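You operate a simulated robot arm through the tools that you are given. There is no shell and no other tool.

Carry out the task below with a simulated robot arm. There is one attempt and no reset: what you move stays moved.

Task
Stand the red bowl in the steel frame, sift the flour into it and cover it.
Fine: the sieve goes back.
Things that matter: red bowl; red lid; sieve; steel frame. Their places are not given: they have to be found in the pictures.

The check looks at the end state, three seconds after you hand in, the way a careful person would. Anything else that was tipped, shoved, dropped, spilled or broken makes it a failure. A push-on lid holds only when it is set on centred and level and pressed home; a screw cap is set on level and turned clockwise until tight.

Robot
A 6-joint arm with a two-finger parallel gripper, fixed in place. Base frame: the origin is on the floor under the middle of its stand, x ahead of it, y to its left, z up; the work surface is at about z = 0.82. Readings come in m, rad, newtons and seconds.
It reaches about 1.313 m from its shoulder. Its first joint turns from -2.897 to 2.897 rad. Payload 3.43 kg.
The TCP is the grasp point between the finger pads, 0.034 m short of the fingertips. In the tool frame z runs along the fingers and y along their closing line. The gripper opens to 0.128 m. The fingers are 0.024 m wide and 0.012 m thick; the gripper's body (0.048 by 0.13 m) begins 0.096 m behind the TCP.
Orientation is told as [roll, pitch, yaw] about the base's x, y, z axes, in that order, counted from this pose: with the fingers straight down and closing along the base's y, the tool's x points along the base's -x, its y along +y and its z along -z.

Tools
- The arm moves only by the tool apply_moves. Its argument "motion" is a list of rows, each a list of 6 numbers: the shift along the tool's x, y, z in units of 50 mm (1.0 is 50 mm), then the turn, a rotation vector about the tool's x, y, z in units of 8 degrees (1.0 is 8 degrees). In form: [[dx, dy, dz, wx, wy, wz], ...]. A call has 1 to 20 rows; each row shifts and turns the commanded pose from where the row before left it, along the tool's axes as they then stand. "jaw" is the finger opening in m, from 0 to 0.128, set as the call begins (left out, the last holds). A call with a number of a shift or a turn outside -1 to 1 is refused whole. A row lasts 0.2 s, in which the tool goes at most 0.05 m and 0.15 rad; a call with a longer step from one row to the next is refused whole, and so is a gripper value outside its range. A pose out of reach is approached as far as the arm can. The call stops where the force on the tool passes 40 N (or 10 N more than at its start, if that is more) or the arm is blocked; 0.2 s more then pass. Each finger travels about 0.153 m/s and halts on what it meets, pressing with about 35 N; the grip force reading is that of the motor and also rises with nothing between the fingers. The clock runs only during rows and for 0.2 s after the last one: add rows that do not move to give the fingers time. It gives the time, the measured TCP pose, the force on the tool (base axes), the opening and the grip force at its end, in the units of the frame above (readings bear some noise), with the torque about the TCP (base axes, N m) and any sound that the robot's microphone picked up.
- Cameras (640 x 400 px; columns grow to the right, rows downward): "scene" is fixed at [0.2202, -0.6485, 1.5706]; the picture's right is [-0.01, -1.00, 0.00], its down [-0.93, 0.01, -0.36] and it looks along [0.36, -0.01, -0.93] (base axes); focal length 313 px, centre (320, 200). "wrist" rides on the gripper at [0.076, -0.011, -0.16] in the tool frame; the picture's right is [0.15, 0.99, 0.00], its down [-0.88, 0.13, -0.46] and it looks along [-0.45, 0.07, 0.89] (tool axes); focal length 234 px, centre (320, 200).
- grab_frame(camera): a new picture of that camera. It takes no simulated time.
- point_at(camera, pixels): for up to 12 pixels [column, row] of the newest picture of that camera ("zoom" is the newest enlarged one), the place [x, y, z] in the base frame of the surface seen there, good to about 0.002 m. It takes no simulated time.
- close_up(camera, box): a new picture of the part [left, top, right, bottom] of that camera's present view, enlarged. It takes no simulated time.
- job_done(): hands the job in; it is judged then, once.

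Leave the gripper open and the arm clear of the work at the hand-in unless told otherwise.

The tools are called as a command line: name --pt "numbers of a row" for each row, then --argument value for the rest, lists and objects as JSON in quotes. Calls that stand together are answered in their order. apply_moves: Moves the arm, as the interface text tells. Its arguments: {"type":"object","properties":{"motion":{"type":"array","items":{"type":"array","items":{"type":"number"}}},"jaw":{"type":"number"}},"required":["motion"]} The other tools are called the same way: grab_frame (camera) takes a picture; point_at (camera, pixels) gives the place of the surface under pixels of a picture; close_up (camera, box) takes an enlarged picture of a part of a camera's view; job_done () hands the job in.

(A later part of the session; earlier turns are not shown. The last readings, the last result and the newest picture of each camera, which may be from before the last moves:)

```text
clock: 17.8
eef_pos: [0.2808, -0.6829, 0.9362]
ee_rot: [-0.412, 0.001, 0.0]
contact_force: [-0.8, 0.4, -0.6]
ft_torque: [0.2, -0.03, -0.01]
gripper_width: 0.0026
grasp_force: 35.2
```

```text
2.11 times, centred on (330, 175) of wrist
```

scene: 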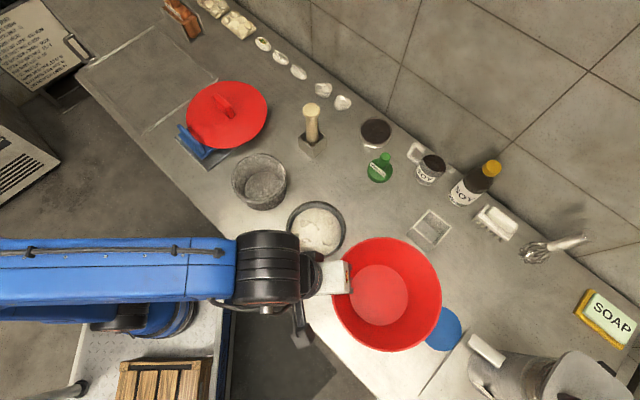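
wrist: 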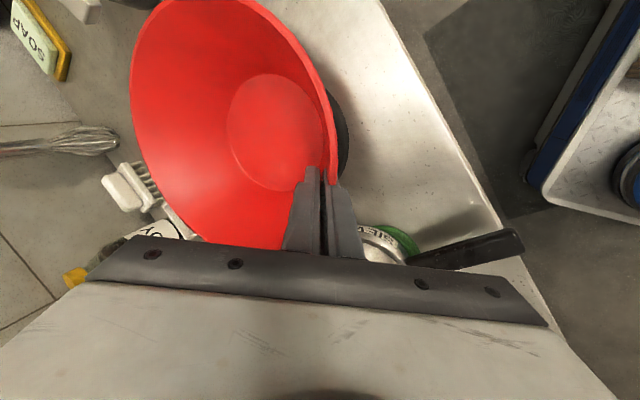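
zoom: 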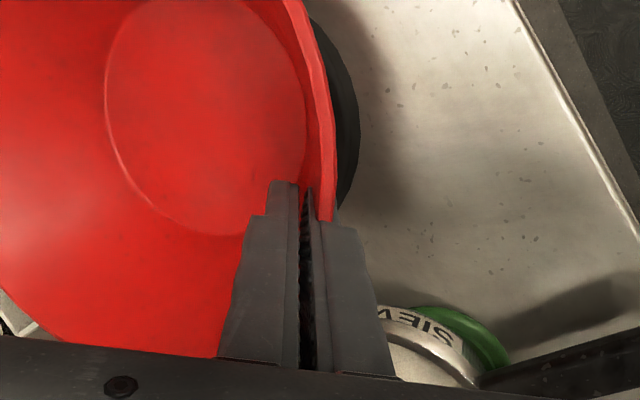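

The grip is steady with no more sliding, and the bowl is level within 2°. I'll trim the tilt, raise it about 0.13 m straight up, and check again.

apply_moves --pt "0 0 0 0.2 0 0" --pt "0 -0.19 -0.404 0 0 0" --pt "0 -0.19 -0.404 0 0 0" --pt "0 -0.19 -0.404 0 0 0" --pt "0 -0.19 -0.404 0 0 0" --pt "0 -0.19 -0.404 0 0 0" --pt "0 -0.19 -0.404 0 0 0" --pt "0 0 0 0 0 0" --jaw 0.0

grab_frame --camera "scene"

grab_frame --camera "wrist"

```text
clock: 19.6
eef_pos: [0.2825, -0.6848, 1.0707]
ee_rot: [-0.441, 0.0, -0.001]
contact_force: [-0.2, -0.3, -1.8]
ft_torque: [0.17, -0.04, 0.02]
gripper_width: 0.0023
grasp_force: 34.4
```

```text
taken
```

scene: 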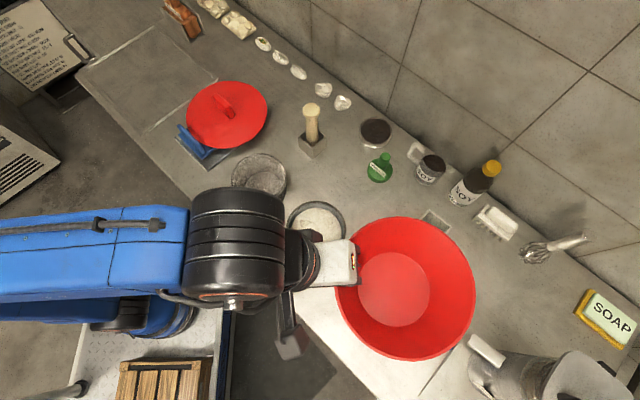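

```text
taken
```

wrist: 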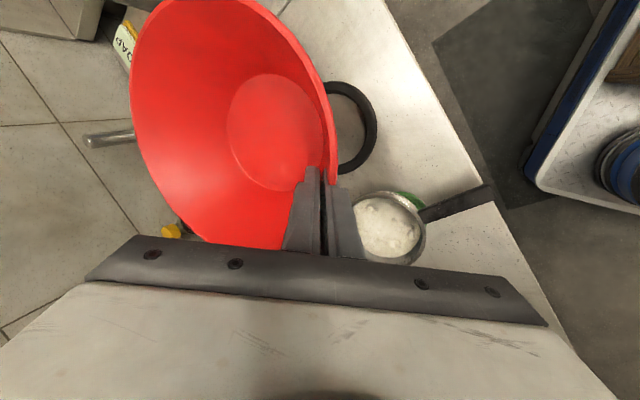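

The bowl is lifted cleanly, and the black ring it stood on stayed on the table. I'll measure the ring and the bowl floor.

point_at --camera "wrist" --pixels '[[371, 125], [340, 86], [352, 168], [362, 100], [367, 150], [362, 125], [345, 125], [353, 115]]'

close_up --camera "wrist" --box '[220, 60, 440, 270]'

point_at --camera "scene" --pixels '[[395, 288], [395, 260], [395, 318], [425, 290], [370, 290], [410, 305], [380, 270]]'

```text
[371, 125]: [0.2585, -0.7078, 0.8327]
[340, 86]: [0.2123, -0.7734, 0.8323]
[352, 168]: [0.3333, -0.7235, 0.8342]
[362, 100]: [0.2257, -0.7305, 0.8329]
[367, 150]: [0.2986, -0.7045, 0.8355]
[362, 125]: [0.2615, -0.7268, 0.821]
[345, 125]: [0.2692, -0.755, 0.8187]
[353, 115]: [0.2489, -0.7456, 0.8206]
```

```text
1.90 times, centred on (330, 165) of wrist
```

zoom: 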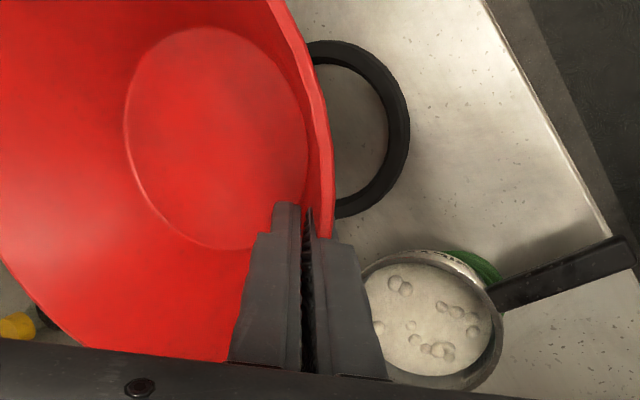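

```text
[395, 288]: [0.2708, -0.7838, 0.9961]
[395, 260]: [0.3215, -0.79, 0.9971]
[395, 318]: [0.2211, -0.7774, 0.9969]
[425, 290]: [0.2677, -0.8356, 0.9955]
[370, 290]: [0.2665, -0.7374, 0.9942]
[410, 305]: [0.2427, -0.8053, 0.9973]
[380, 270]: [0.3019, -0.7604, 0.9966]
```

The ring hasn't moved, and the bowl is level with its floor at z≈0.996. I'll carry it toward the frame, first half now.

apply_moves --pt "-0.2 0.18 -0.085 0 0 0" --pt "-0.4177 0.3777 -0.1777 0 0 0" --pt "-0.4177 0.3777 -0.1777 0 0 0" --pt "-0.4177 0.3777 -0.1777 0 0 0" --pt "-0.4177 0.3777 -0.1777 0 0 0" --pt "-0.4177 0.3777 -0.1777 0 0 0" --pt "-0.4177 0.3777 -0.1777 0 0 0" --pt "-0.4177 0.3777 -0.1777 0 0 0" --pt "-0.4177 0.3777 -0.1777 0 0 0" --pt "-0.4177 0.3777 -0.1777 0 0 0" --pt "-0.4177 0.3777 -0.1777 0 0 0" --pt "-0.4177 0.3777 -0.1777 0 0 0" --pt "-0.4177 0.3777 -0.1777 0 0 0" --pt "-0.4177 0.3777 -0.1777 0 0 0" --pt "-0.4177 0.3777 -0.1777 0 0 0" --pt "-0.2 0.18 -0.085 0 0 0" --pt "0 0 0 0 0 0" --jaw 0.0

grab_frame --camera "scene"

grab_frame --camera "wrist"

```text
clock: 23.2
eef_pos: [0.595, -0.3707, 1.0727]
ee_rot: [-0.439, 0.0, 0.0]
contact_force: [0.8, -0.2, -1.5]
ft_torque: [0.2, -0.03, -0.04]
gripper_width: 0.003
grasp_force: 35.0
```

```text
taken
```

scene: 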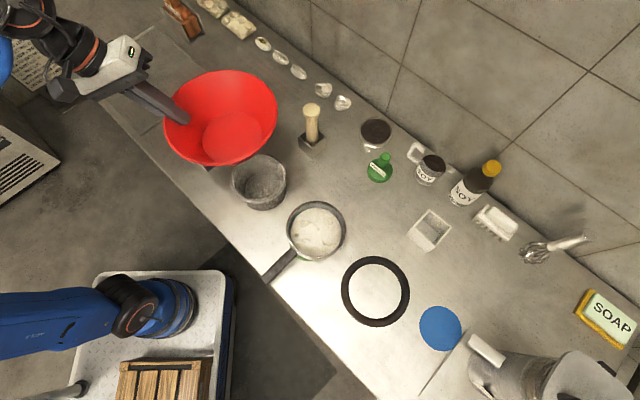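

```text
taken
```

wrist: 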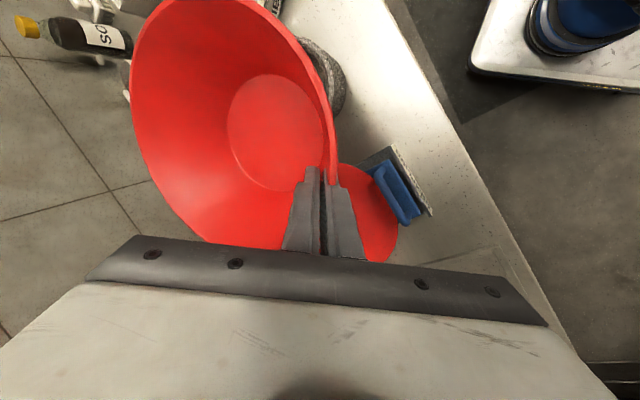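

The bowl is riding level and the grip is unchanged. I'll do the second half of the carry, to over the frame's centre.

apply_moves --pt "-0.2 0.18 -0.085 0 0 0" --pt "-0.42 0.3775 -0.1775 0 0 0" --pt "-0.42 0.3775 -0.1775 0 0 0" --pt "-0.42 0.3775 -0.1775 0 0 0" --pt "-0.42 0.3775 -0.1775 0 0 0" --pt "-0.42 0.3775 -0.1775 0 0 0" --pt "-0.42 0.3775 -0.1775 0 0 0" --pt "-0.42 0.3775 -0.1775 0 0 0" --pt "-0.42 0.3775 -0.1775 0 0 0" --pt "-0.42 0.3775 -0.1775 0 0 0" --pt "-0.42 0.3775 -0.1775 0 0 0" --pt "-0.42 0.3775 -0.1775 0 0 0" --pt "-0.42 0.3775 -0.1775 0 0 0" --pt "-0.42 0.3775 -0.1775 0 0 0" --pt "-0.42 0.3775 -0.1775 0 0 0" --pt "-0.42 0.3775 -0.1775 0 0 0" --pt "-0.2 0.18 -0.085 0 0 0" --pt "0 0 0 0 0 0" --jaw 0.0

grab_frame --camera "scene"

grab_frame --camera "wrist"

```text
clock: 27.0
eef_pos: [0.9309, -0.04, 1.0674]
ee_rot: [-0.439, 0.002, 0.0]
contact_force: [0.1, -0.3, -1.8]
ft_torque: [0.2, -0.03, -0.03]
gripper_width: 0.0027
grasp_force: 35.1
```

```text
taken
```

scene: 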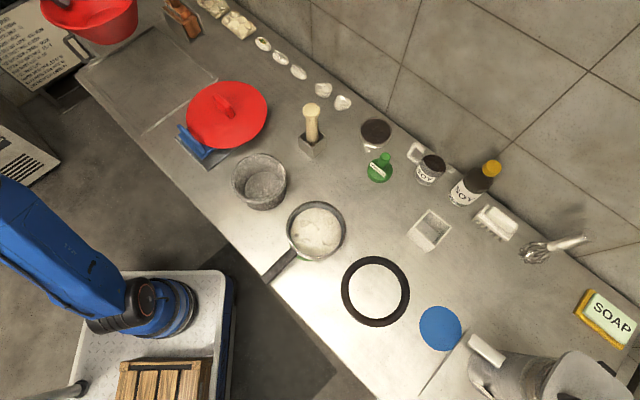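

```text
taken
```

wrist: 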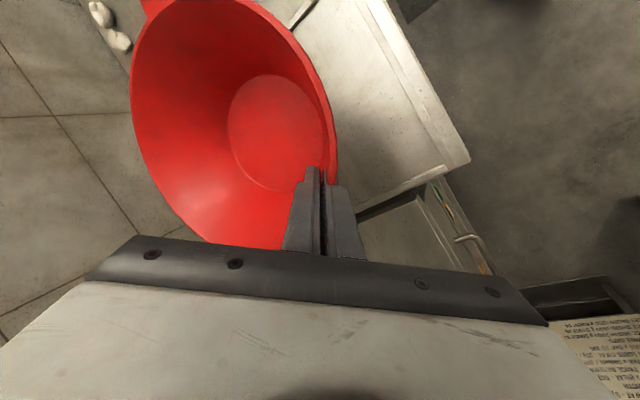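

The bowl is over the frame. I'll measure the bowl's floor and rim and the frame strips in the wrist view to set the final position.

point_at --camera "wrist" --pixels '[[277, 133], [230, 120], [325, 140], [270, 77], [285, 188], [468, 160], [375, 5], [450, 150], [345, 205], [330, 210], [185, 3], [136, 90]]'

point_at --camera "scene" --pixels '[[100, 30], [80, 35], [120, 25], [137, 12], [60, 40], [110, 42]]'

```text
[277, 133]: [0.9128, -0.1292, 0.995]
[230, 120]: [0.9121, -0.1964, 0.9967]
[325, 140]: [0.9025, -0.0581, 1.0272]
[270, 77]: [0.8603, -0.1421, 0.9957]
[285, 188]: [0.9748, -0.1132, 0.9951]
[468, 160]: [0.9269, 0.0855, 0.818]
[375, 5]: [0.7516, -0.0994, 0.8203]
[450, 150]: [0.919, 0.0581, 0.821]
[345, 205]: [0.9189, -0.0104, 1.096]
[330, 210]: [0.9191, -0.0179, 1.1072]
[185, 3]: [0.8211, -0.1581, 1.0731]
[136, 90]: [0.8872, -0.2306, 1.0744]
```

```text
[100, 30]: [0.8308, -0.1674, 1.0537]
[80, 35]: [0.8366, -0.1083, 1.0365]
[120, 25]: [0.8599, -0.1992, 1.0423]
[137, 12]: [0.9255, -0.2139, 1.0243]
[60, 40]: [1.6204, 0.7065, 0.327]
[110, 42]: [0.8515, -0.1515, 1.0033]
```

The bowl's centre is at (0.918,-0.138), right over the frame's middle, and it's level. I'll lower it 0.15 m.

apply_moves --pt "0 0.16 0.3394 0 0 0" --pt "0 0.16 0.3394 0 0 0" --pt "0 0.16 0.3394 0 0 0" --pt "0 0.16 0.3394 0 0 0" --pt "0 0.16 0.3394 0 0 0" --pt "0 0.16 0.3394 0 0 0" --pt "0 0.16 0.3394 0 0 0" --pt "0 0.16 0.3394 0 0 0" --pt "0 0 0 0 0 0" --jaw 0.0

grab_frame --camera "wrist"

point_at --camera "wrist" --pixels '[[277, 133], [230, 120], [270, 77], [285, 188]]'

```text
clock: 29.0
eef_pos: [0.929, -0.0408, 0.918]
ee_rot: [-0.44, 0.001, 0.0]
contact_force: [0.3, -0.8, -1.6]
ft_torque: [0.21, 0.0, 0.0]
gripper_width: 0.0028
grasp_force: 34.9
```

```text
taken
```

wrist: 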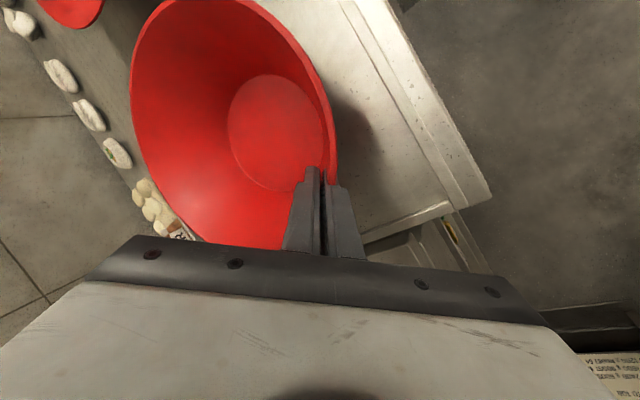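

```text
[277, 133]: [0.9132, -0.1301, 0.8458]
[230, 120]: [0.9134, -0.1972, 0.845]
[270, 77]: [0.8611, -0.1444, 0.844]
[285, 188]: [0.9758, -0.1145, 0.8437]
```

The floor is at z≈0.8445 with no contact yet. I'll go down in small 3 mm steps and watch the force.

apply_moves --pt "0 0.0255 0.0543 0 0 0" --pt "0 0.0255 0.0543 0 0 0" --pt "0 0.0255 0.0543 0 0 0" --pt "0 0 0 0 0 0" --jaw 0.0

apply_moves --pt "0 0.0255 0.0543 0 0 0" --pt "0 0 0 0 0 0" --jaw 0.0

```text
clock: 30.0
eef_pos: [0.9285, -0.0388, 0.9082]
ee_rot: [-0.44, -0.001, 0.001]
contact_force: [-0.2, 0.4, -2.0]
ft_torque: [0.2, -0.02, 0.0]
gripper_width: 0.0026
grasp_force: 35.5
```

```text
clock: 30.6
eef_pos: [0.931, -0.0396, 0.9075]
ee_rot: [-0.439, -0.001, 0.001]
contact_force: [-0.4, -0.1, -2.0]
ft_torque: [0.22, -0.02, 0.02]
gripper_width: 0.0025
grasp_force: 35.0
```

Still no contact at TCP z≈0.907. I'll continue in 3 mm steps.

apply_moves --pt "0 0.0255 0.0543 0 0 0" --pt "0 0 0 0 0 0" --jaw 0.0

apply_moves --pt "0 0.0255 0.0543 0 0 0" --pt "0 0 0 0 0 0" --jaw 0.0

grab_frame --camera "wrist"

point_at --camera "wrist" --pixels '[[277, 133], [230, 120], [270, 77], [285, 188], [310, 100], [250, 160]]'

```text
clock: 31.2
eef_pos: [0.9298, -0.0383, 0.9019]
ee_rot: [-0.44, 0.0, 0.001]
contact_force: [0.0, 0.1, -2.2]
ft_torque: [0.2, 0.0, 0.01]
gripper_width: 0.0025
grasp_force: 34.8
```

```text
clock: 31.8
eef_pos: [0.9319, -0.0372, 0.9005]
ee_rot: [-0.439, 0.002, 0.001]
contact_force: [-0.7, -0.1, -1.7]
ft_torque: [0.21, -0.04, 0.01]
gripper_width: 0.0026
grasp_force: 35.1
```

```text
taken
```

wrist: 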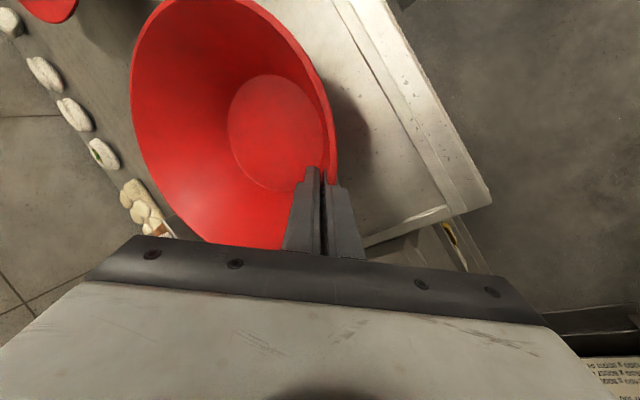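

```text
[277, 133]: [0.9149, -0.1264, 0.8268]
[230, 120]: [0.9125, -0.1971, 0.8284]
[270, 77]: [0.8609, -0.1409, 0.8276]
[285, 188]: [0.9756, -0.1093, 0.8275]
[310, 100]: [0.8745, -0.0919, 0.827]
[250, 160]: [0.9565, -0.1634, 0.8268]
```

The floor is at 0.827 and still free, so the bowl's bottom is thin. I'll continue in 2 mm steps.

apply_moves --pt "0 0.017 0.0362 0 0 0" --pt "0 0 0 0 0 0" --jaw 0.0

apply_moves --pt "0 0.017 0.0362 0 0 0" --pt "0 0 0 0 0 0" --jaw 0.0

```text
clock: 32.4
eef_pos: [0.93, -0.0378, 0.8994]
ee_rot: [-0.44, -0.001, 0.0]
contact_force: [1.8, 1.9, 6.2]
ft_torque: [0.03, 0.03, 0.01]
gripper_width: 0.0026
grasp_force: 34.9
```

```text
clock: 33.0
eef_pos: [0.9293, -0.0382, 0.8984]
ee_rot: [-0.442, -0.004, 0.001]
contact_force: [6.8, 9.2, 27.7]
ft_torque: [-0.55, 0.08, 0.08]
gripper_width: 0.0026
grasp_force: 35.0
```

Contact: the bowl stands on the counter inside the frame, with 27.7 N of press. I'll relieve it by 1.5 mm, then open the fingers.

apply_moves --pt "0 -0.014 -0.03 0 0 0" --pt "0 0 0 0 0 0" --jaw 0.0

apply_moves --pt "0 0 0 0 0 0" --pt "0 0 0 0 0 0" --pt "0 0 0 0 0 0" --jaw 0.05

grab_frame --camera "wrist"

```text
clock: 33.6
eef_pos: [0.9283, -0.039, 0.8991]
ee_rot: [-0.441, 0.0, 0.001]
contact_force: [4.7, 2.8, 16.5]
ft_torque: [-0.37, -0.19, 0.16]
gripper_width: 0.0024
grasp_force: 35.3
```

```text
clock: 34.4
eef_pos: [0.9302, -0.039, 0.8977]
ee_rot: [-0.438, 0.0, -0.002]
contact_force: [0.5, 0.0, 0.3]
ft_torque: [0.0, -0.01, 0.02]
gripper_width: 0.0498
grasp_force: 0.1
```

```text
taken
```

wrist: 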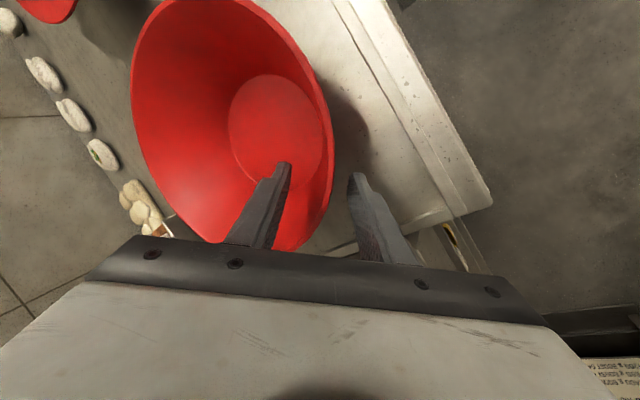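

Released cleanly. I'll back out along the fingers, straighten the gripper, and check the bowl.

apply_moves --pt "0 0 -0.5 0 0 0" --pt "0 0 -0.6 0 0 0" --pt "0 0 -0.6 0 0 0" --pt "0 0 -0.6 0 0 0" --pt "0 0 0 -0.79 0 0" --pt "0 0 0 -0.79 0 0" --pt "0 0 0 -0.79 0 0" --pt "0 0 0 -0.78 0 0" --pt "0 0 0 0 0 0" --jaw 0.05

grab_frame --camera "wrist"

grab_frame --camera "scene"

```text
clock: 36.4
eef_pos: [0.9306, 0.0107, 1.0033]
ee_rot: [-0.001, 0.001, -0.001]
contact_force: [-0.3, -0.3, -0.1]
ft_torque: [-0.01, 0.01, 0.0]
gripper_width: 0.05
grasp_force: 0.0
```

```text
taken
```

wrist: 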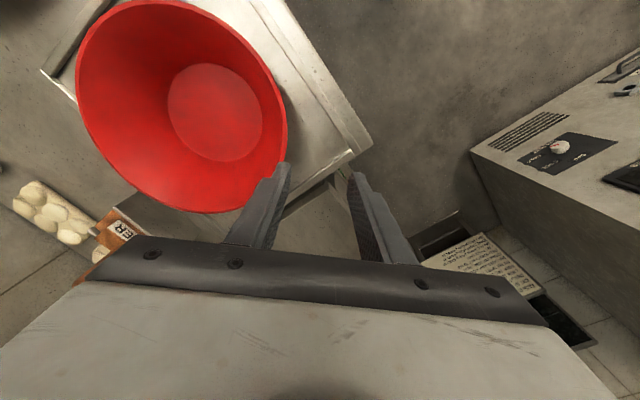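

```text
taken
```

scene: 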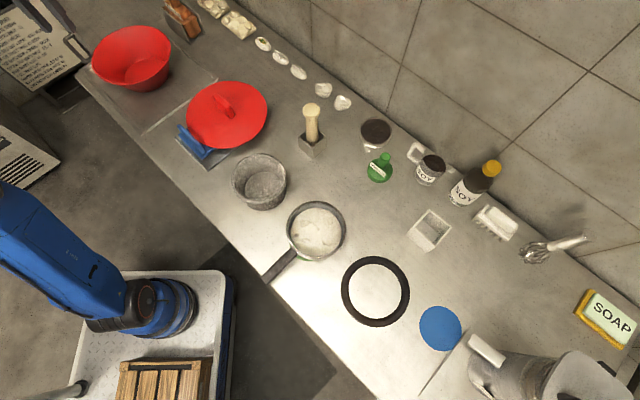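

The bowl stands inside the frame. I'll measure its rim to get the exact centre.

point_at --camera "wrist" --pixels '[[79, 75], [284, 135], [155, 3], [195, 210], [110, 22], [265, 185], [245, 45], [110, 160], [213, 112], [345, 145], [47, 75]]'

point_at --camera "scene" --pixels '[[92, 58], [169, 55], [130, 28], [115, 85], [130, 68], [145, 88], [155, 82]]'

```text
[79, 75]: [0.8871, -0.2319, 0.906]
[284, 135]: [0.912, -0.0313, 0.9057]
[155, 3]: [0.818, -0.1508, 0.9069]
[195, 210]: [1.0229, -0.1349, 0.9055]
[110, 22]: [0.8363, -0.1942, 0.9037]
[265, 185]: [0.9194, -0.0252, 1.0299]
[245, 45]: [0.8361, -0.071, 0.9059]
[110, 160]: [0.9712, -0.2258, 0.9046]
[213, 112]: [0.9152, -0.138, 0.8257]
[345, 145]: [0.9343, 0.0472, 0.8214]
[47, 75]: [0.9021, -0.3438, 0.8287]
```

```text
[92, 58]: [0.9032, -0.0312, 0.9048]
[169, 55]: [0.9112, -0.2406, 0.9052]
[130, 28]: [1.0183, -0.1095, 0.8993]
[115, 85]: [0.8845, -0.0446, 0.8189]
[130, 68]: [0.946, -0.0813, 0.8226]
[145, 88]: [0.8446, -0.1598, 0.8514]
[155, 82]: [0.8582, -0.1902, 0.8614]
```

The rim is centred near (0.920,-0.1345), level, at z≈0.906. Next is the sieve. I'll travel high back toward its handle.

apply_moves --pt "0 0 -0.8 0 0 0" --pt "0.667 -0.634 -0.01 0 0 0" --pt "0.667 -0.634 -0.01 0 0 0" --pt "0.667 -0.634 -0.01 0 0 0" --pt "0.667 -0.634 -0.01 0 0 0" --pt "0.667 -0.634 -0.01 0 0 0" --pt "0.667 -0.634 -0.01 0 0 0" --pt "0.667 -0.634 -0.01 0 0 0" --pt "0.667 -0.634 -0.01 0 0 0" --pt "0.667 -0.634 -0.01 0 0 0" --pt "0.667 -0.634 -0.01 0 0 0" --pt "0.667 -0.634 -0.01 0 0 0" --pt "0.667 -0.634 -0.01 0 0 0" --pt "0.667 -0.634 -0.01 0 0 0" --pt "0.667 -0.634 -0.01 0 0 0" --pt "0.667 -0.634 -0.01 0 0 0" --pt "0.667 -0.634 -0.01 0 0 0" --pt "0.667 -0.634 -0.01 0 0 0" --pt "0.667 -0.634 -0.01 0 0 0" --pt "0 0 0 0 0 0" --jaw 0.06

grab_frame --camera "wrist"

close_up --camera "scene" --box '[250, 190, 350, 290]'

```text
clock: 40.6
eef_pos: [0.3266, -0.561, 1.0535]
ee_rot: [0.0, 0.0, 0.0]
contact_force: [0.1, 0.4, -0.6]
ft_torque: [0.02, 0.03, -0.01]
gripper_width: 0.0602
grasp_force: 0.1
```

```text
taken
```

wrist: 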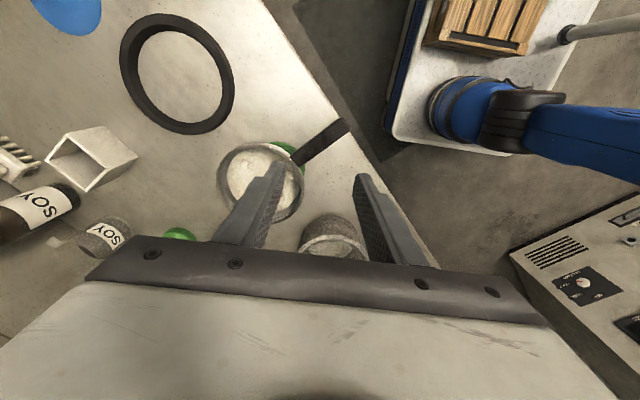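

```text
4.00 times, centred on (300, 240) of scene
```

zoom: 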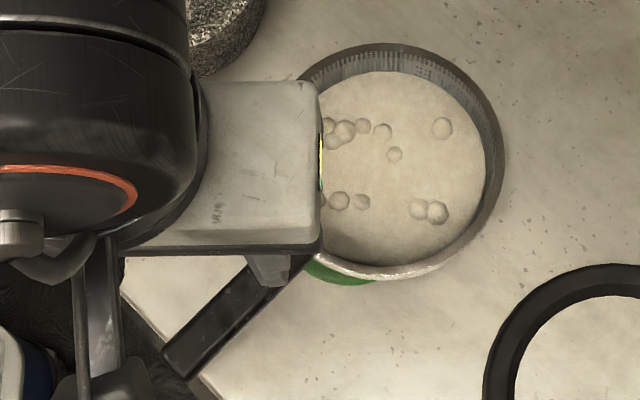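

I'll enlarge the sieve and its handle in the wrist view to measure the handle's width, height and height above the table.

close_up --camera "wrist" --box '[200, 100, 370, 240]'

point_at --camera "zoom" --pixels '[[560, 90], [530, 105], [500, 130], [470, 155], [440, 180], [420, 200], [545, 120], [500, 155], [570, 100], [350, 170], [80, 230], [250, 165]]'

close_up --camera "scene" --box '[255, 240, 335, 290]'

point_at --camera "zoom" --pixels '[[100, 290], [150, 260], [200, 215], [240, 180], [120, 310], [75, 275], [90, 255], [180, 255], [220, 220], [150, 225], [280, 150], [200, 195]]'

```text
2.86 times, centred on (285, 170) of wrist
```

zoom: 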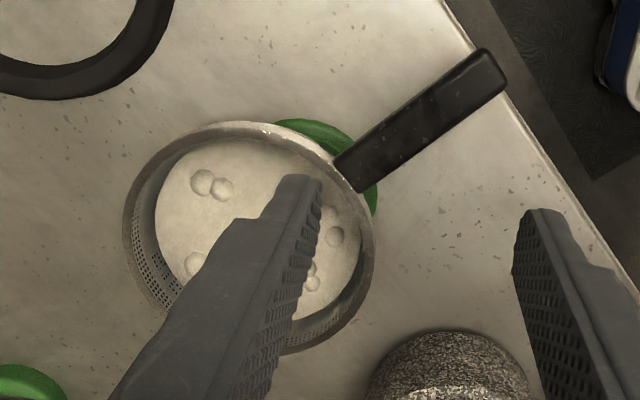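

```text
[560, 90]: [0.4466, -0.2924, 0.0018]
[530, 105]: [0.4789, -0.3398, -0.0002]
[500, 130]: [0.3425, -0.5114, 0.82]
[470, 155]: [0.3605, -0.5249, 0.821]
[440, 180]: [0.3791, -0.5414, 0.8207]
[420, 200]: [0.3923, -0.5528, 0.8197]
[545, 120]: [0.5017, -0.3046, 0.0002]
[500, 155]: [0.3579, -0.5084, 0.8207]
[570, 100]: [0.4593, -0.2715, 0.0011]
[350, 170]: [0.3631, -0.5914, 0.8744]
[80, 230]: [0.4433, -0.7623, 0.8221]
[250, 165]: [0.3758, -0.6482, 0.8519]
```

```text
8.00 times, centred on (295, 265) of scene
```

zoom: 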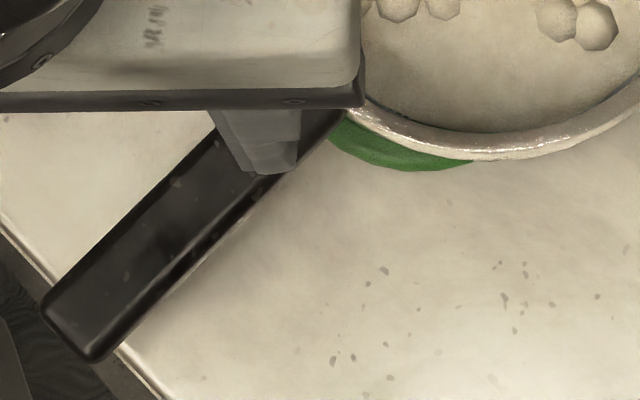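

```text
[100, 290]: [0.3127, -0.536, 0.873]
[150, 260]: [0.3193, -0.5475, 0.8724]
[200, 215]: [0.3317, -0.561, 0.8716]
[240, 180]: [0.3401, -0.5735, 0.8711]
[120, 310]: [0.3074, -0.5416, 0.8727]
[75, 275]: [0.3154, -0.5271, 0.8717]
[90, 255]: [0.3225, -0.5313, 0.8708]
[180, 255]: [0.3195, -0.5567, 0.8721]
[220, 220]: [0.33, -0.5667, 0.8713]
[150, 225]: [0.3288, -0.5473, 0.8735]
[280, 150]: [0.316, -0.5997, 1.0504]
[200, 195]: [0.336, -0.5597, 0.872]
```

The handle's top is at z≈0.872. I'll retake the wrist close-up and pick points exactly along the handle's edges, the sieve rim and the label side.

close_up --camera "wrist" --box '[200, 100, 370, 240]'

point_at --camera "zoom" --pixels '[[340, 158], [400, 112], [460, 67], [365, 185], [430, 137], [495, 90], [480, 60], [485, 80], [420, 122], [360, 168], [380, 152], [450, 97]]'

point_at --camera "zoom" --pixels '[[265, 130], [150, 180], [130, 230], [200, 135], [368, 240], [340, 330], [140, 280], [180, 250], [330, 270], [290, 130], [345, 140], [375, 195]]'

```text
2.86 times, centred on (285, 170) of wrist
```

zoom: 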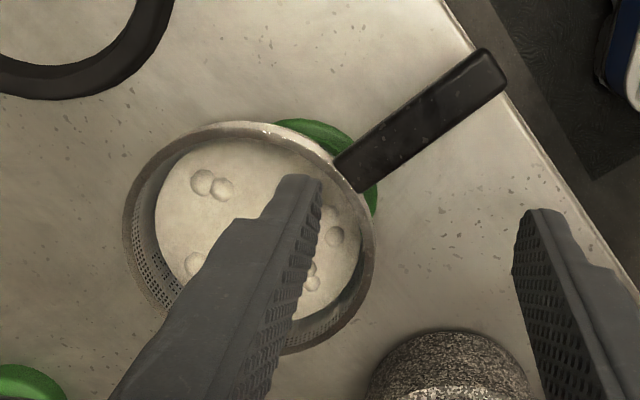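

```text
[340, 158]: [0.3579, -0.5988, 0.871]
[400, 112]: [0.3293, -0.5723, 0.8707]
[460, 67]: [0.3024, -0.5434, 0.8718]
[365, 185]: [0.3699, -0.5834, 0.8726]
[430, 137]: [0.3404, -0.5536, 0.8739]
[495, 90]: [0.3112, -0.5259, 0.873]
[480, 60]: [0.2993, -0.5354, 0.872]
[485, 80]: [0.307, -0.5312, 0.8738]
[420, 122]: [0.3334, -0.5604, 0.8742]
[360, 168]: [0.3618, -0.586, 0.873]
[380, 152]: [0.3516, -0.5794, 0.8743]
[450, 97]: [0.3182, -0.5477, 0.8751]
```

```text
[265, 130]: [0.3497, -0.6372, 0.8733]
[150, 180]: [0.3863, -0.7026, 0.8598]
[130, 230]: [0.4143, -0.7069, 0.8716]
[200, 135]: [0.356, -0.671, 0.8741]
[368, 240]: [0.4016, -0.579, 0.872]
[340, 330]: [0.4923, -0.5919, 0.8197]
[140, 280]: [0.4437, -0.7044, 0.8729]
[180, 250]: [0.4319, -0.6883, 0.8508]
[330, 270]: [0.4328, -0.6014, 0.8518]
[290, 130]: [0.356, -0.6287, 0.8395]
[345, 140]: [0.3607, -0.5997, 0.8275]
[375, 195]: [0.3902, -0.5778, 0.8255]
```

The handle runs at exactly 135°, from about (0.364,-0.591) to (0.303,-0.531), and is 0.02 wide. The sieve's centre is about (0.4155,-0.6425) with a radius of 0.065. I'll yaw the gripper by -45° and hover over the handle close to the sieve at (0.357,-0.584).

apply_moves --pt "0 0 0 0 0 0.9375" --pt "0 0 0 0 0 0.9375" --pt "0 0 0 0 0 0.9375" --pt "0 0 0 0 0 0.9375" --pt "0 0 0 0 0 0.9375" --pt "0 0 0 0 0 0.9375" --pt "-0.375 0.052 0.5 0 0 0" --pt "-0.375 0.052 0.5 0 0 0" --pt "0 0 0 0 0 0" --jaw 0.05

grab_frame --camera "wrist"

close_up --camera "scene" --box '[240, 190, 360, 290]'

```text
clock: 42.6
eef_pos: [0.3607, -0.5843, 1.0006]
ee_rot: [-0.001, 0.001, -0.784]
contact_force: [0.1, -0.3, 0.5]
ft_torque: [-0.01, 0.01, 0.02]
gripper_width: 0.0499
grasp_force: 0.0
```

```text
taken
```

wrist: 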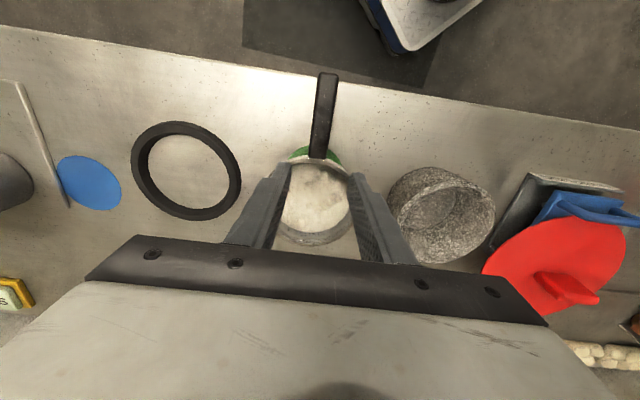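

```text
4.00 times, centred on (300, 240) of scene
```

zoom: 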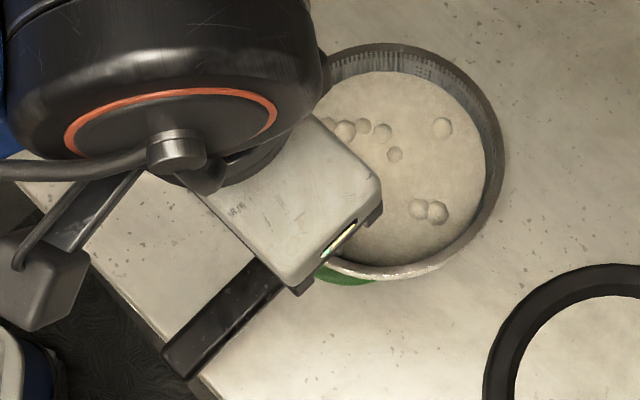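

The fingers straddle the handle in the wrist view. I'll descend to z≈0.867 with a small lateral trim.

apply_moves --pt "0.06 -0.05 0.5 0 0 0" --pt "0 0 0.5 0 0 0" --pt "0 0 0.5 0 0 0" --pt "0 0 0.5 0 0 0" --pt "0 0 0.4 0 0 0" --pt "0 0 0.27 0 0 0" --pt "0 0 0 0 0 0" --jaw 0.05

grab_frame --camera "wrist"

close_up --camera "wrist" --box '[220, 80, 440, 270]'

close_up --camera "scene" --box '[240, 190, 360, 290]'

```text
clock: 44.2
eef_pos: [0.3538, -0.581, 0.8679]
ee_rot: [0.0, 0.0, -0.785]
contact_force: [-0.7, 1.2, 0.4]
ft_torque: [0.04, -0.01, 0.01]
gripper_width: 0.0499
grasp_force: 0.1
```

```text
taken
```

wrist: 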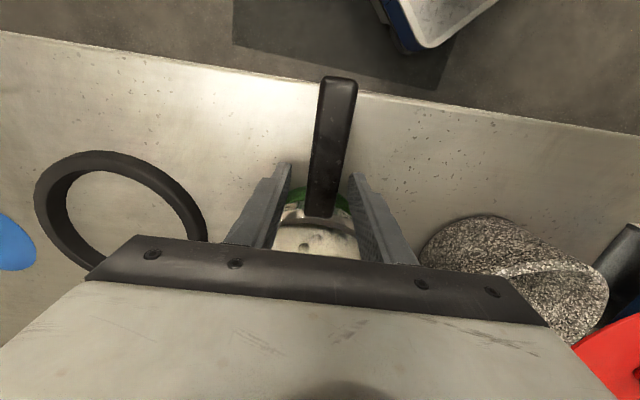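

```text
2.11 times, centred on (330, 175) of wrist
```

zoom: 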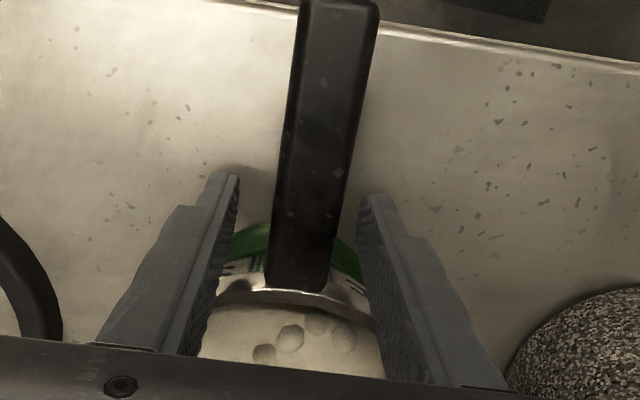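

```text
4.00 times, centred on (300, 240) of scene
```

zoom: 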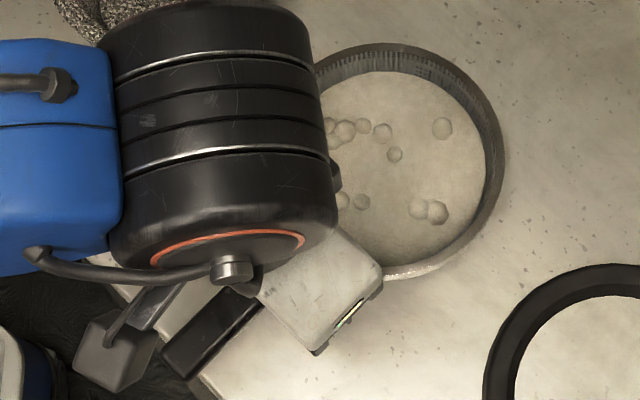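

The handle is centred between the pads. I'll move 5 mm closer to the sieve and close the fingers.

apply_moves --pt "-0.1 0 0 0 0 0" --pt "0 0 0 0 0 0" --jaw 0.05

apply_moves --pt "0 0 0 0 0 0" --pt "0 0 0 0 0 0" --pt "0 0 0 0 0 0" --jaw 0.0

grab_frame --camera "wrist"

close_up --camera "scene" --box '[240, 190, 360, 290]'

```text
clock: 44.8
eef_pos: [0.3587, -0.5866, 0.8673]
ee_rot: [-0.001, -0.001, -0.786]
contact_force: [-1.1, 0.0, -0.3]
ft_torque: [-0.01, 0.02, -0.02]
gripper_width: 0.0501
grasp_force: 0.0
```

```text
clock: 45.6
eef_pos: [0.3591, -0.5858, 0.8681]
ee_rot: [0.0, 0.0, -0.786]
contact_force: [0.7, 0.0, -0.2]
ft_torque: [0.07, 0.07, 0.06]
gripper_width: 0.0235
grasp_force: 35.0
```

```text
taken
```

wrist: 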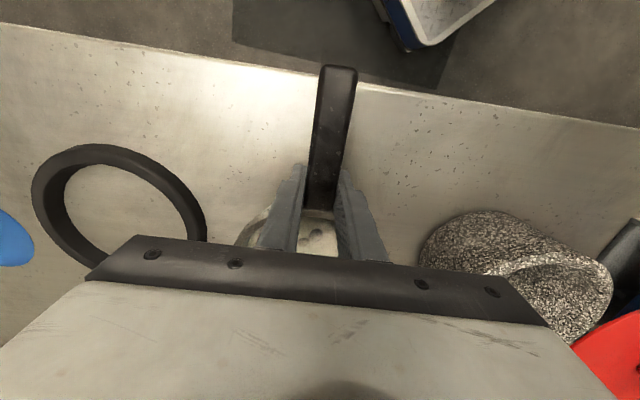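

```text
4.00 times, centred on (300, 240) of scene
```

zoom: 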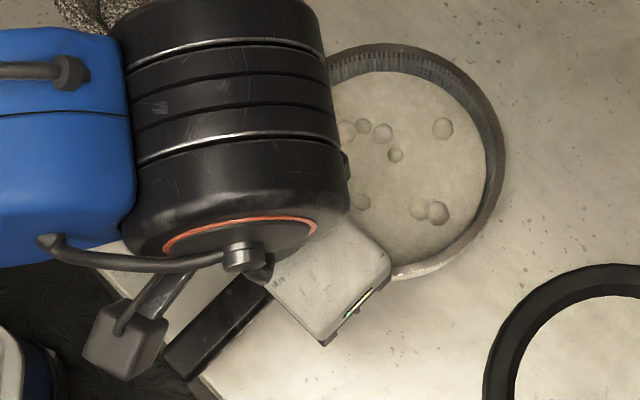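

Gripped, 0.0235 m wide, with the sieve unmoved. The pick pose to return to is about (0.359,-0.586,0.868). I'll lift 20 mm gently and check that it stays level.

apply_moves --pt "0 0 -0.04 0 0 0" --pt "0 0 -0.08 0 0 0" --pt "0 0 -0.08 0 0 0" --pt "0 0 -0.08 0 0 0" --pt "0 0 -0.08 0 0 0" --pt "0 0 -0.04 0 0 0" --pt "0 0 0 0 0 0" --jaw 0.0

close_up --camera "scene" --box '[260, 190, 380, 290]'

point_at --camera "scene" --pixels '[[330, 220], [318, 212], [333, 240], [318, 250], [343, 225], [325, 203], [315, 228], [325, 232]]'

```text
clock: 47.2
eef_pos: [0.3586, -0.5883, 0.8892]
ee_rot: [0.001, 0.0, -0.784]
contact_force: [-0.5, 0.1, -2.8]
ft_torque: [0.1, 0.13, -0.01]
gripper_width: 0.0235
grasp_force: 35.2
```

```text
4.00 times, centred on (320, 240) of scene
```

zoom: 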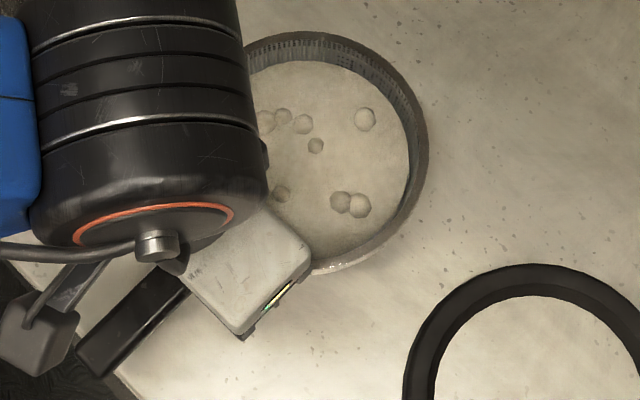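

```text
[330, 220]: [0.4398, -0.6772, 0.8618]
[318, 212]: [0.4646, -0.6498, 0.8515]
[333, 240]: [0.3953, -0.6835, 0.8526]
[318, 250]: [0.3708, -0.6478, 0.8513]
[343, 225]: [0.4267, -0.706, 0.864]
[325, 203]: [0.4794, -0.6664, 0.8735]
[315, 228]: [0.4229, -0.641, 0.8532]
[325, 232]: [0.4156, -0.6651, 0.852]
```

Those points came from the old scene picture, so I'll take a new one and measure again. The load is about 2.8 N and the torque is small.

grab_frame --camera "scene"

point_at --camera "scene" --pixels '[[330, 215], [322, 206], [334, 232], [325, 250], [347, 228], [329, 200], [312, 212], [350, 215], [340, 215]]'

grab_frame --camera "wrist"

```text
taken
```

scene: 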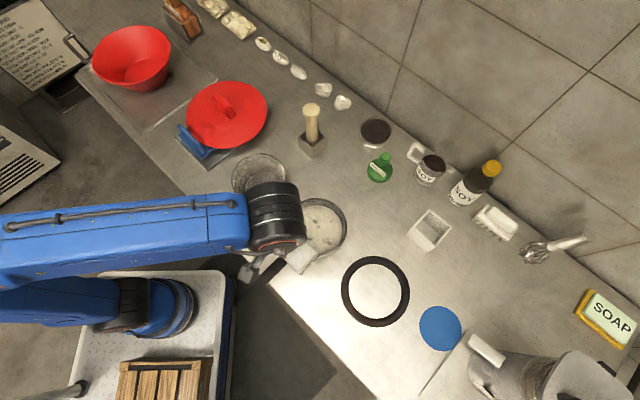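

```text
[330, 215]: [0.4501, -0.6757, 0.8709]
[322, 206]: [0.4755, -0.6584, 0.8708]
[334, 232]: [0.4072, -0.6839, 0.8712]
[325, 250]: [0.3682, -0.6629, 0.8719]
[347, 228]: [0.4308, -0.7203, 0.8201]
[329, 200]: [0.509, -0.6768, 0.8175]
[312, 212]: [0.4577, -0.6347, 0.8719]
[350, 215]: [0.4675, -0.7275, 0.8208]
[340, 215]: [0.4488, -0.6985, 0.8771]
```

```text
taken
```

wrist: 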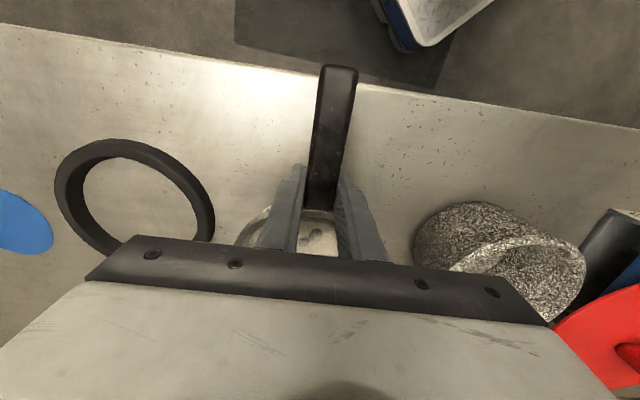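

The flour surface is level at z≈0.871 all over, so the sieve is level. I'll lift straight up smoothly by 0.13 m.

apply_moves --pt "0 0 -0.08 0 0 0" --pt "0 0 -0.16 0 0 0" --pt "0 0 -0.25 0 0 0" --pt "0 0 -0.3 0 0 0" --pt "0 0 -0.3 0 0 0" --pt "0 0 -0.3 0 0 0" --pt "0 0 -0.3 0 0 0" --pt "0 0 -0.3 0 0 0" --pt "0 0 -0.25 0 0 0" --pt "0 0 -0.2 0 0 0" --pt "0 0 -0.12 0 0 0" --pt "0 0 -0.06 0 0 0" --pt "0 0 0 0 0 0" --jaw 0.0

grab_frame --camera "scene"

close_up --camera "scene" --box '[260, 170, 400, 290]'

grab_frame --camera "wrist"

```text
clock: 50.0
eef_pos: [0.3575, -0.5865, 1.0193]
ee_rot: [0.0, 0.0, -0.786]
contact_force: [-0.6, 0.5, -2.8]
ft_torque: [0.1, 0.09, -0.02]
gripper_width: 0.0233
grasp_force: 34.9
```

```text
taken
```

scene: 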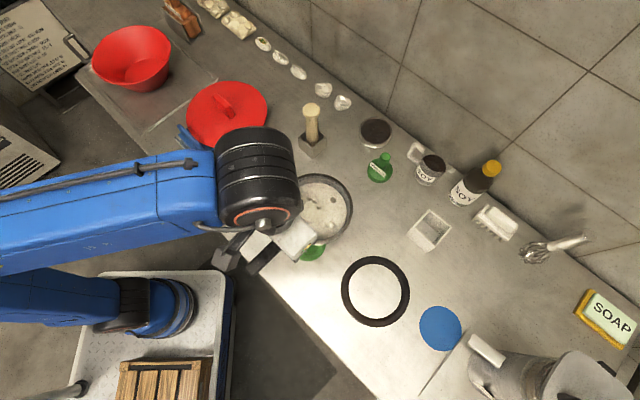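

```text
3.33 times, centred on (330, 230) of scene
```

zoom: 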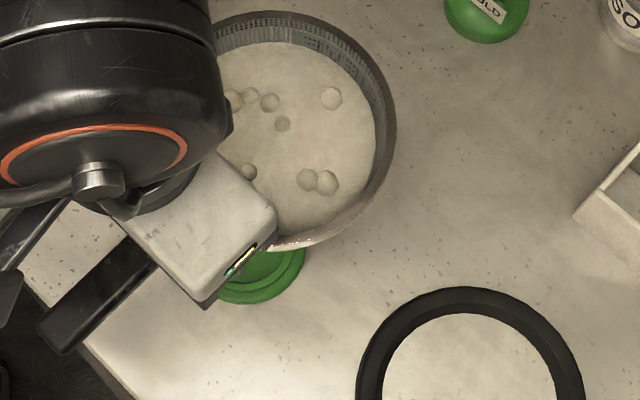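

```text
taken
```

wrist: 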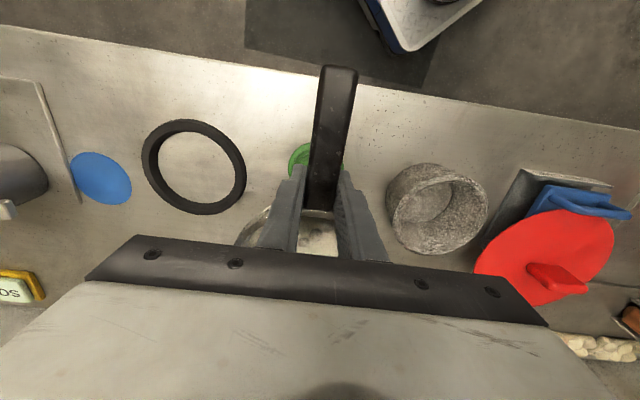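

No flour has fallen, and the sieve had been sitting on a green round base. I'll carry it slowly toward the bowl with gentle ramps, along the tool's +y at constant height. This is the first third.

apply_moves --pt "0 0.06 0 0 0 0" --pt "0 0.12 0 0 0 0" --pt "0 0.18 0 0 0 0" --pt "0 0.24 0 0 0 0" --pt "0 0.3 0 0 0 0" --pt "0 0.3 0 0 0 0" --pt "0 0.3 0 0 0 0" --pt "0 0.3 0 0 0 0" --pt "0 0.3 0 0 0 0" --pt "0 0.3 0 0 0 0" --pt "0 0.3 0 0 0 0" --pt "0 0.3 0 0 0 0" --pt "0 0.3 0 0 0 0" --pt "0 0.3 0 0 0 0" --pt "0 0.3 0 0 0 0" --pt "0 0.24 0 0 0 0" --pt "0 0.18 0 0 0 0" --pt "0 0.12 0 0 0 0" --pt "0 0.06 0 0 0 0" --pt "0 0 0 0 0 0" --jaw 0.0

grab_frame --camera "scene"

close_up --camera "scene" --box '[220, 130, 340, 280]'

```text
clock: 54.2
eef_pos: [0.5169, -0.4268, 1.0185]
ee_rot: [-0.001, 0.0, -0.785]
contact_force: [0.0, 0.4, -2.7]
ft_torque: [0.1, 0.12, 0.0]
gripper_width: 0.0235
grasp_force: 34.9
```

```text
taken
```

scene: 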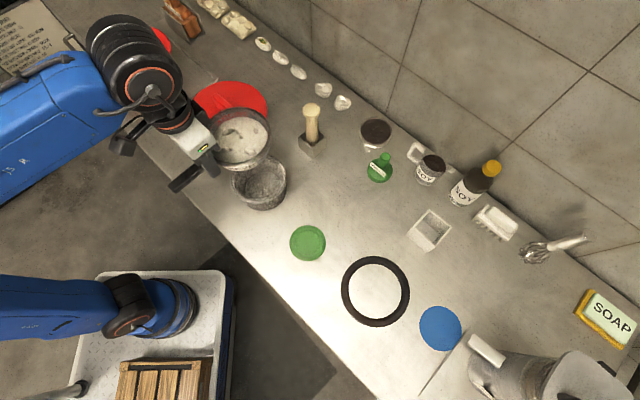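

```text
2.67 times, centred on (280, 205) of scene
```

zoom: 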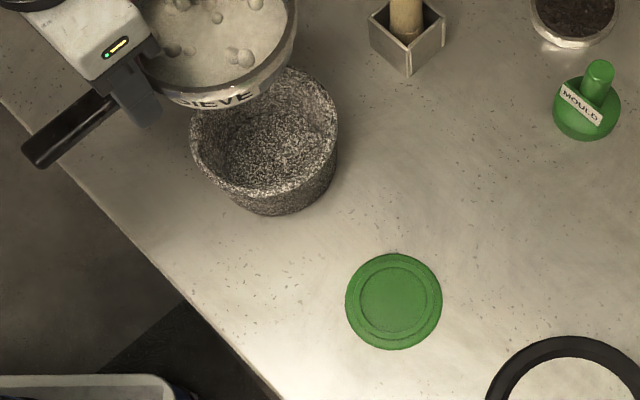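

Nothing fell on the way. The green coaster is fully visible now near (307,243), so I'll measure it for the return, then continue.

point_at --camera "scene" --pixels '[[307, 243], [290, 243], [325, 243], [307, 226], [307, 260], [300, 230], [315, 255]]'

apply_moves --pt "0 0.06 0 0 0 0" --pt "0 0.12 0 0 0 0" --pt "0 0.18 0 0 0 0" --pt "0 0.24 0 0 0 0" --pt "0 0.3 0 0 0 0" --pt "0 0.3 0 0 0 0" --pt "0 0.3 0 0 0 0" --pt "0 0.3 0 0 0 0" --pt "0 0.3 0 0 0 0" --pt "0 0.3 0 0 0 0" --pt "0 0.3 0 0 0 0" --pt "0 0.3 0 0 0 0" --pt "0 0.3 0 0 0 0" --pt "0 0.3 0 0 0 0" --pt "0 0.3 0 0 0 0" --pt "0 0.3 0 0 0 0" --pt "0 0.24 0 0 0 0" --pt "0 0.14 0 0 0 0" --pt "0 0.06 0 0 0 0" --pt "0 0 0 0 0 0" --jaw 0.0

grab_frame --camera "scene"

grab_frame --camera "wrist"

```text
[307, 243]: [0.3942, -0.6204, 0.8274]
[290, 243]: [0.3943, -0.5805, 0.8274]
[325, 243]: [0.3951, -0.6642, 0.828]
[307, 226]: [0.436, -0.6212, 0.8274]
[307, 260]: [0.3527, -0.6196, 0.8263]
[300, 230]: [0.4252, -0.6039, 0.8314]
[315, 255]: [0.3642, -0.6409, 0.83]
```

```text
clock: 58.4
eef_pos: [0.6829, -0.2627, 1.0185]
ee_rot: [-0.001, -0.001, -0.784]
contact_force: [-0.4, -0.1, -2.6]
ft_torque: [0.1, 0.12, -0.02]
gripper_width: 0.0235
grasp_force: 35.2
```

```text
taken
```

scene: 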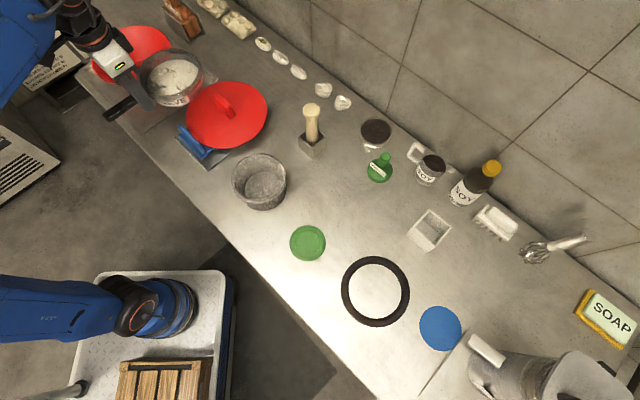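

```text
taken
```

wrist: 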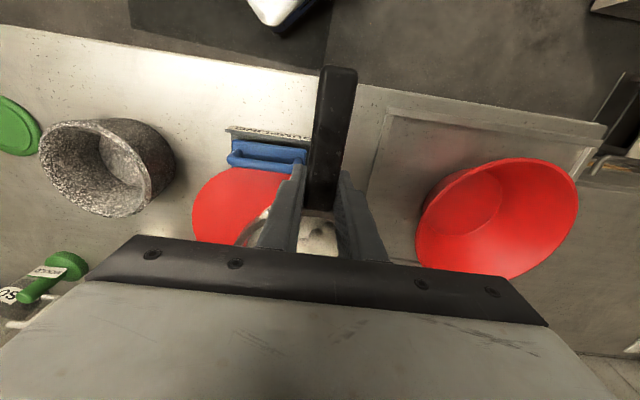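

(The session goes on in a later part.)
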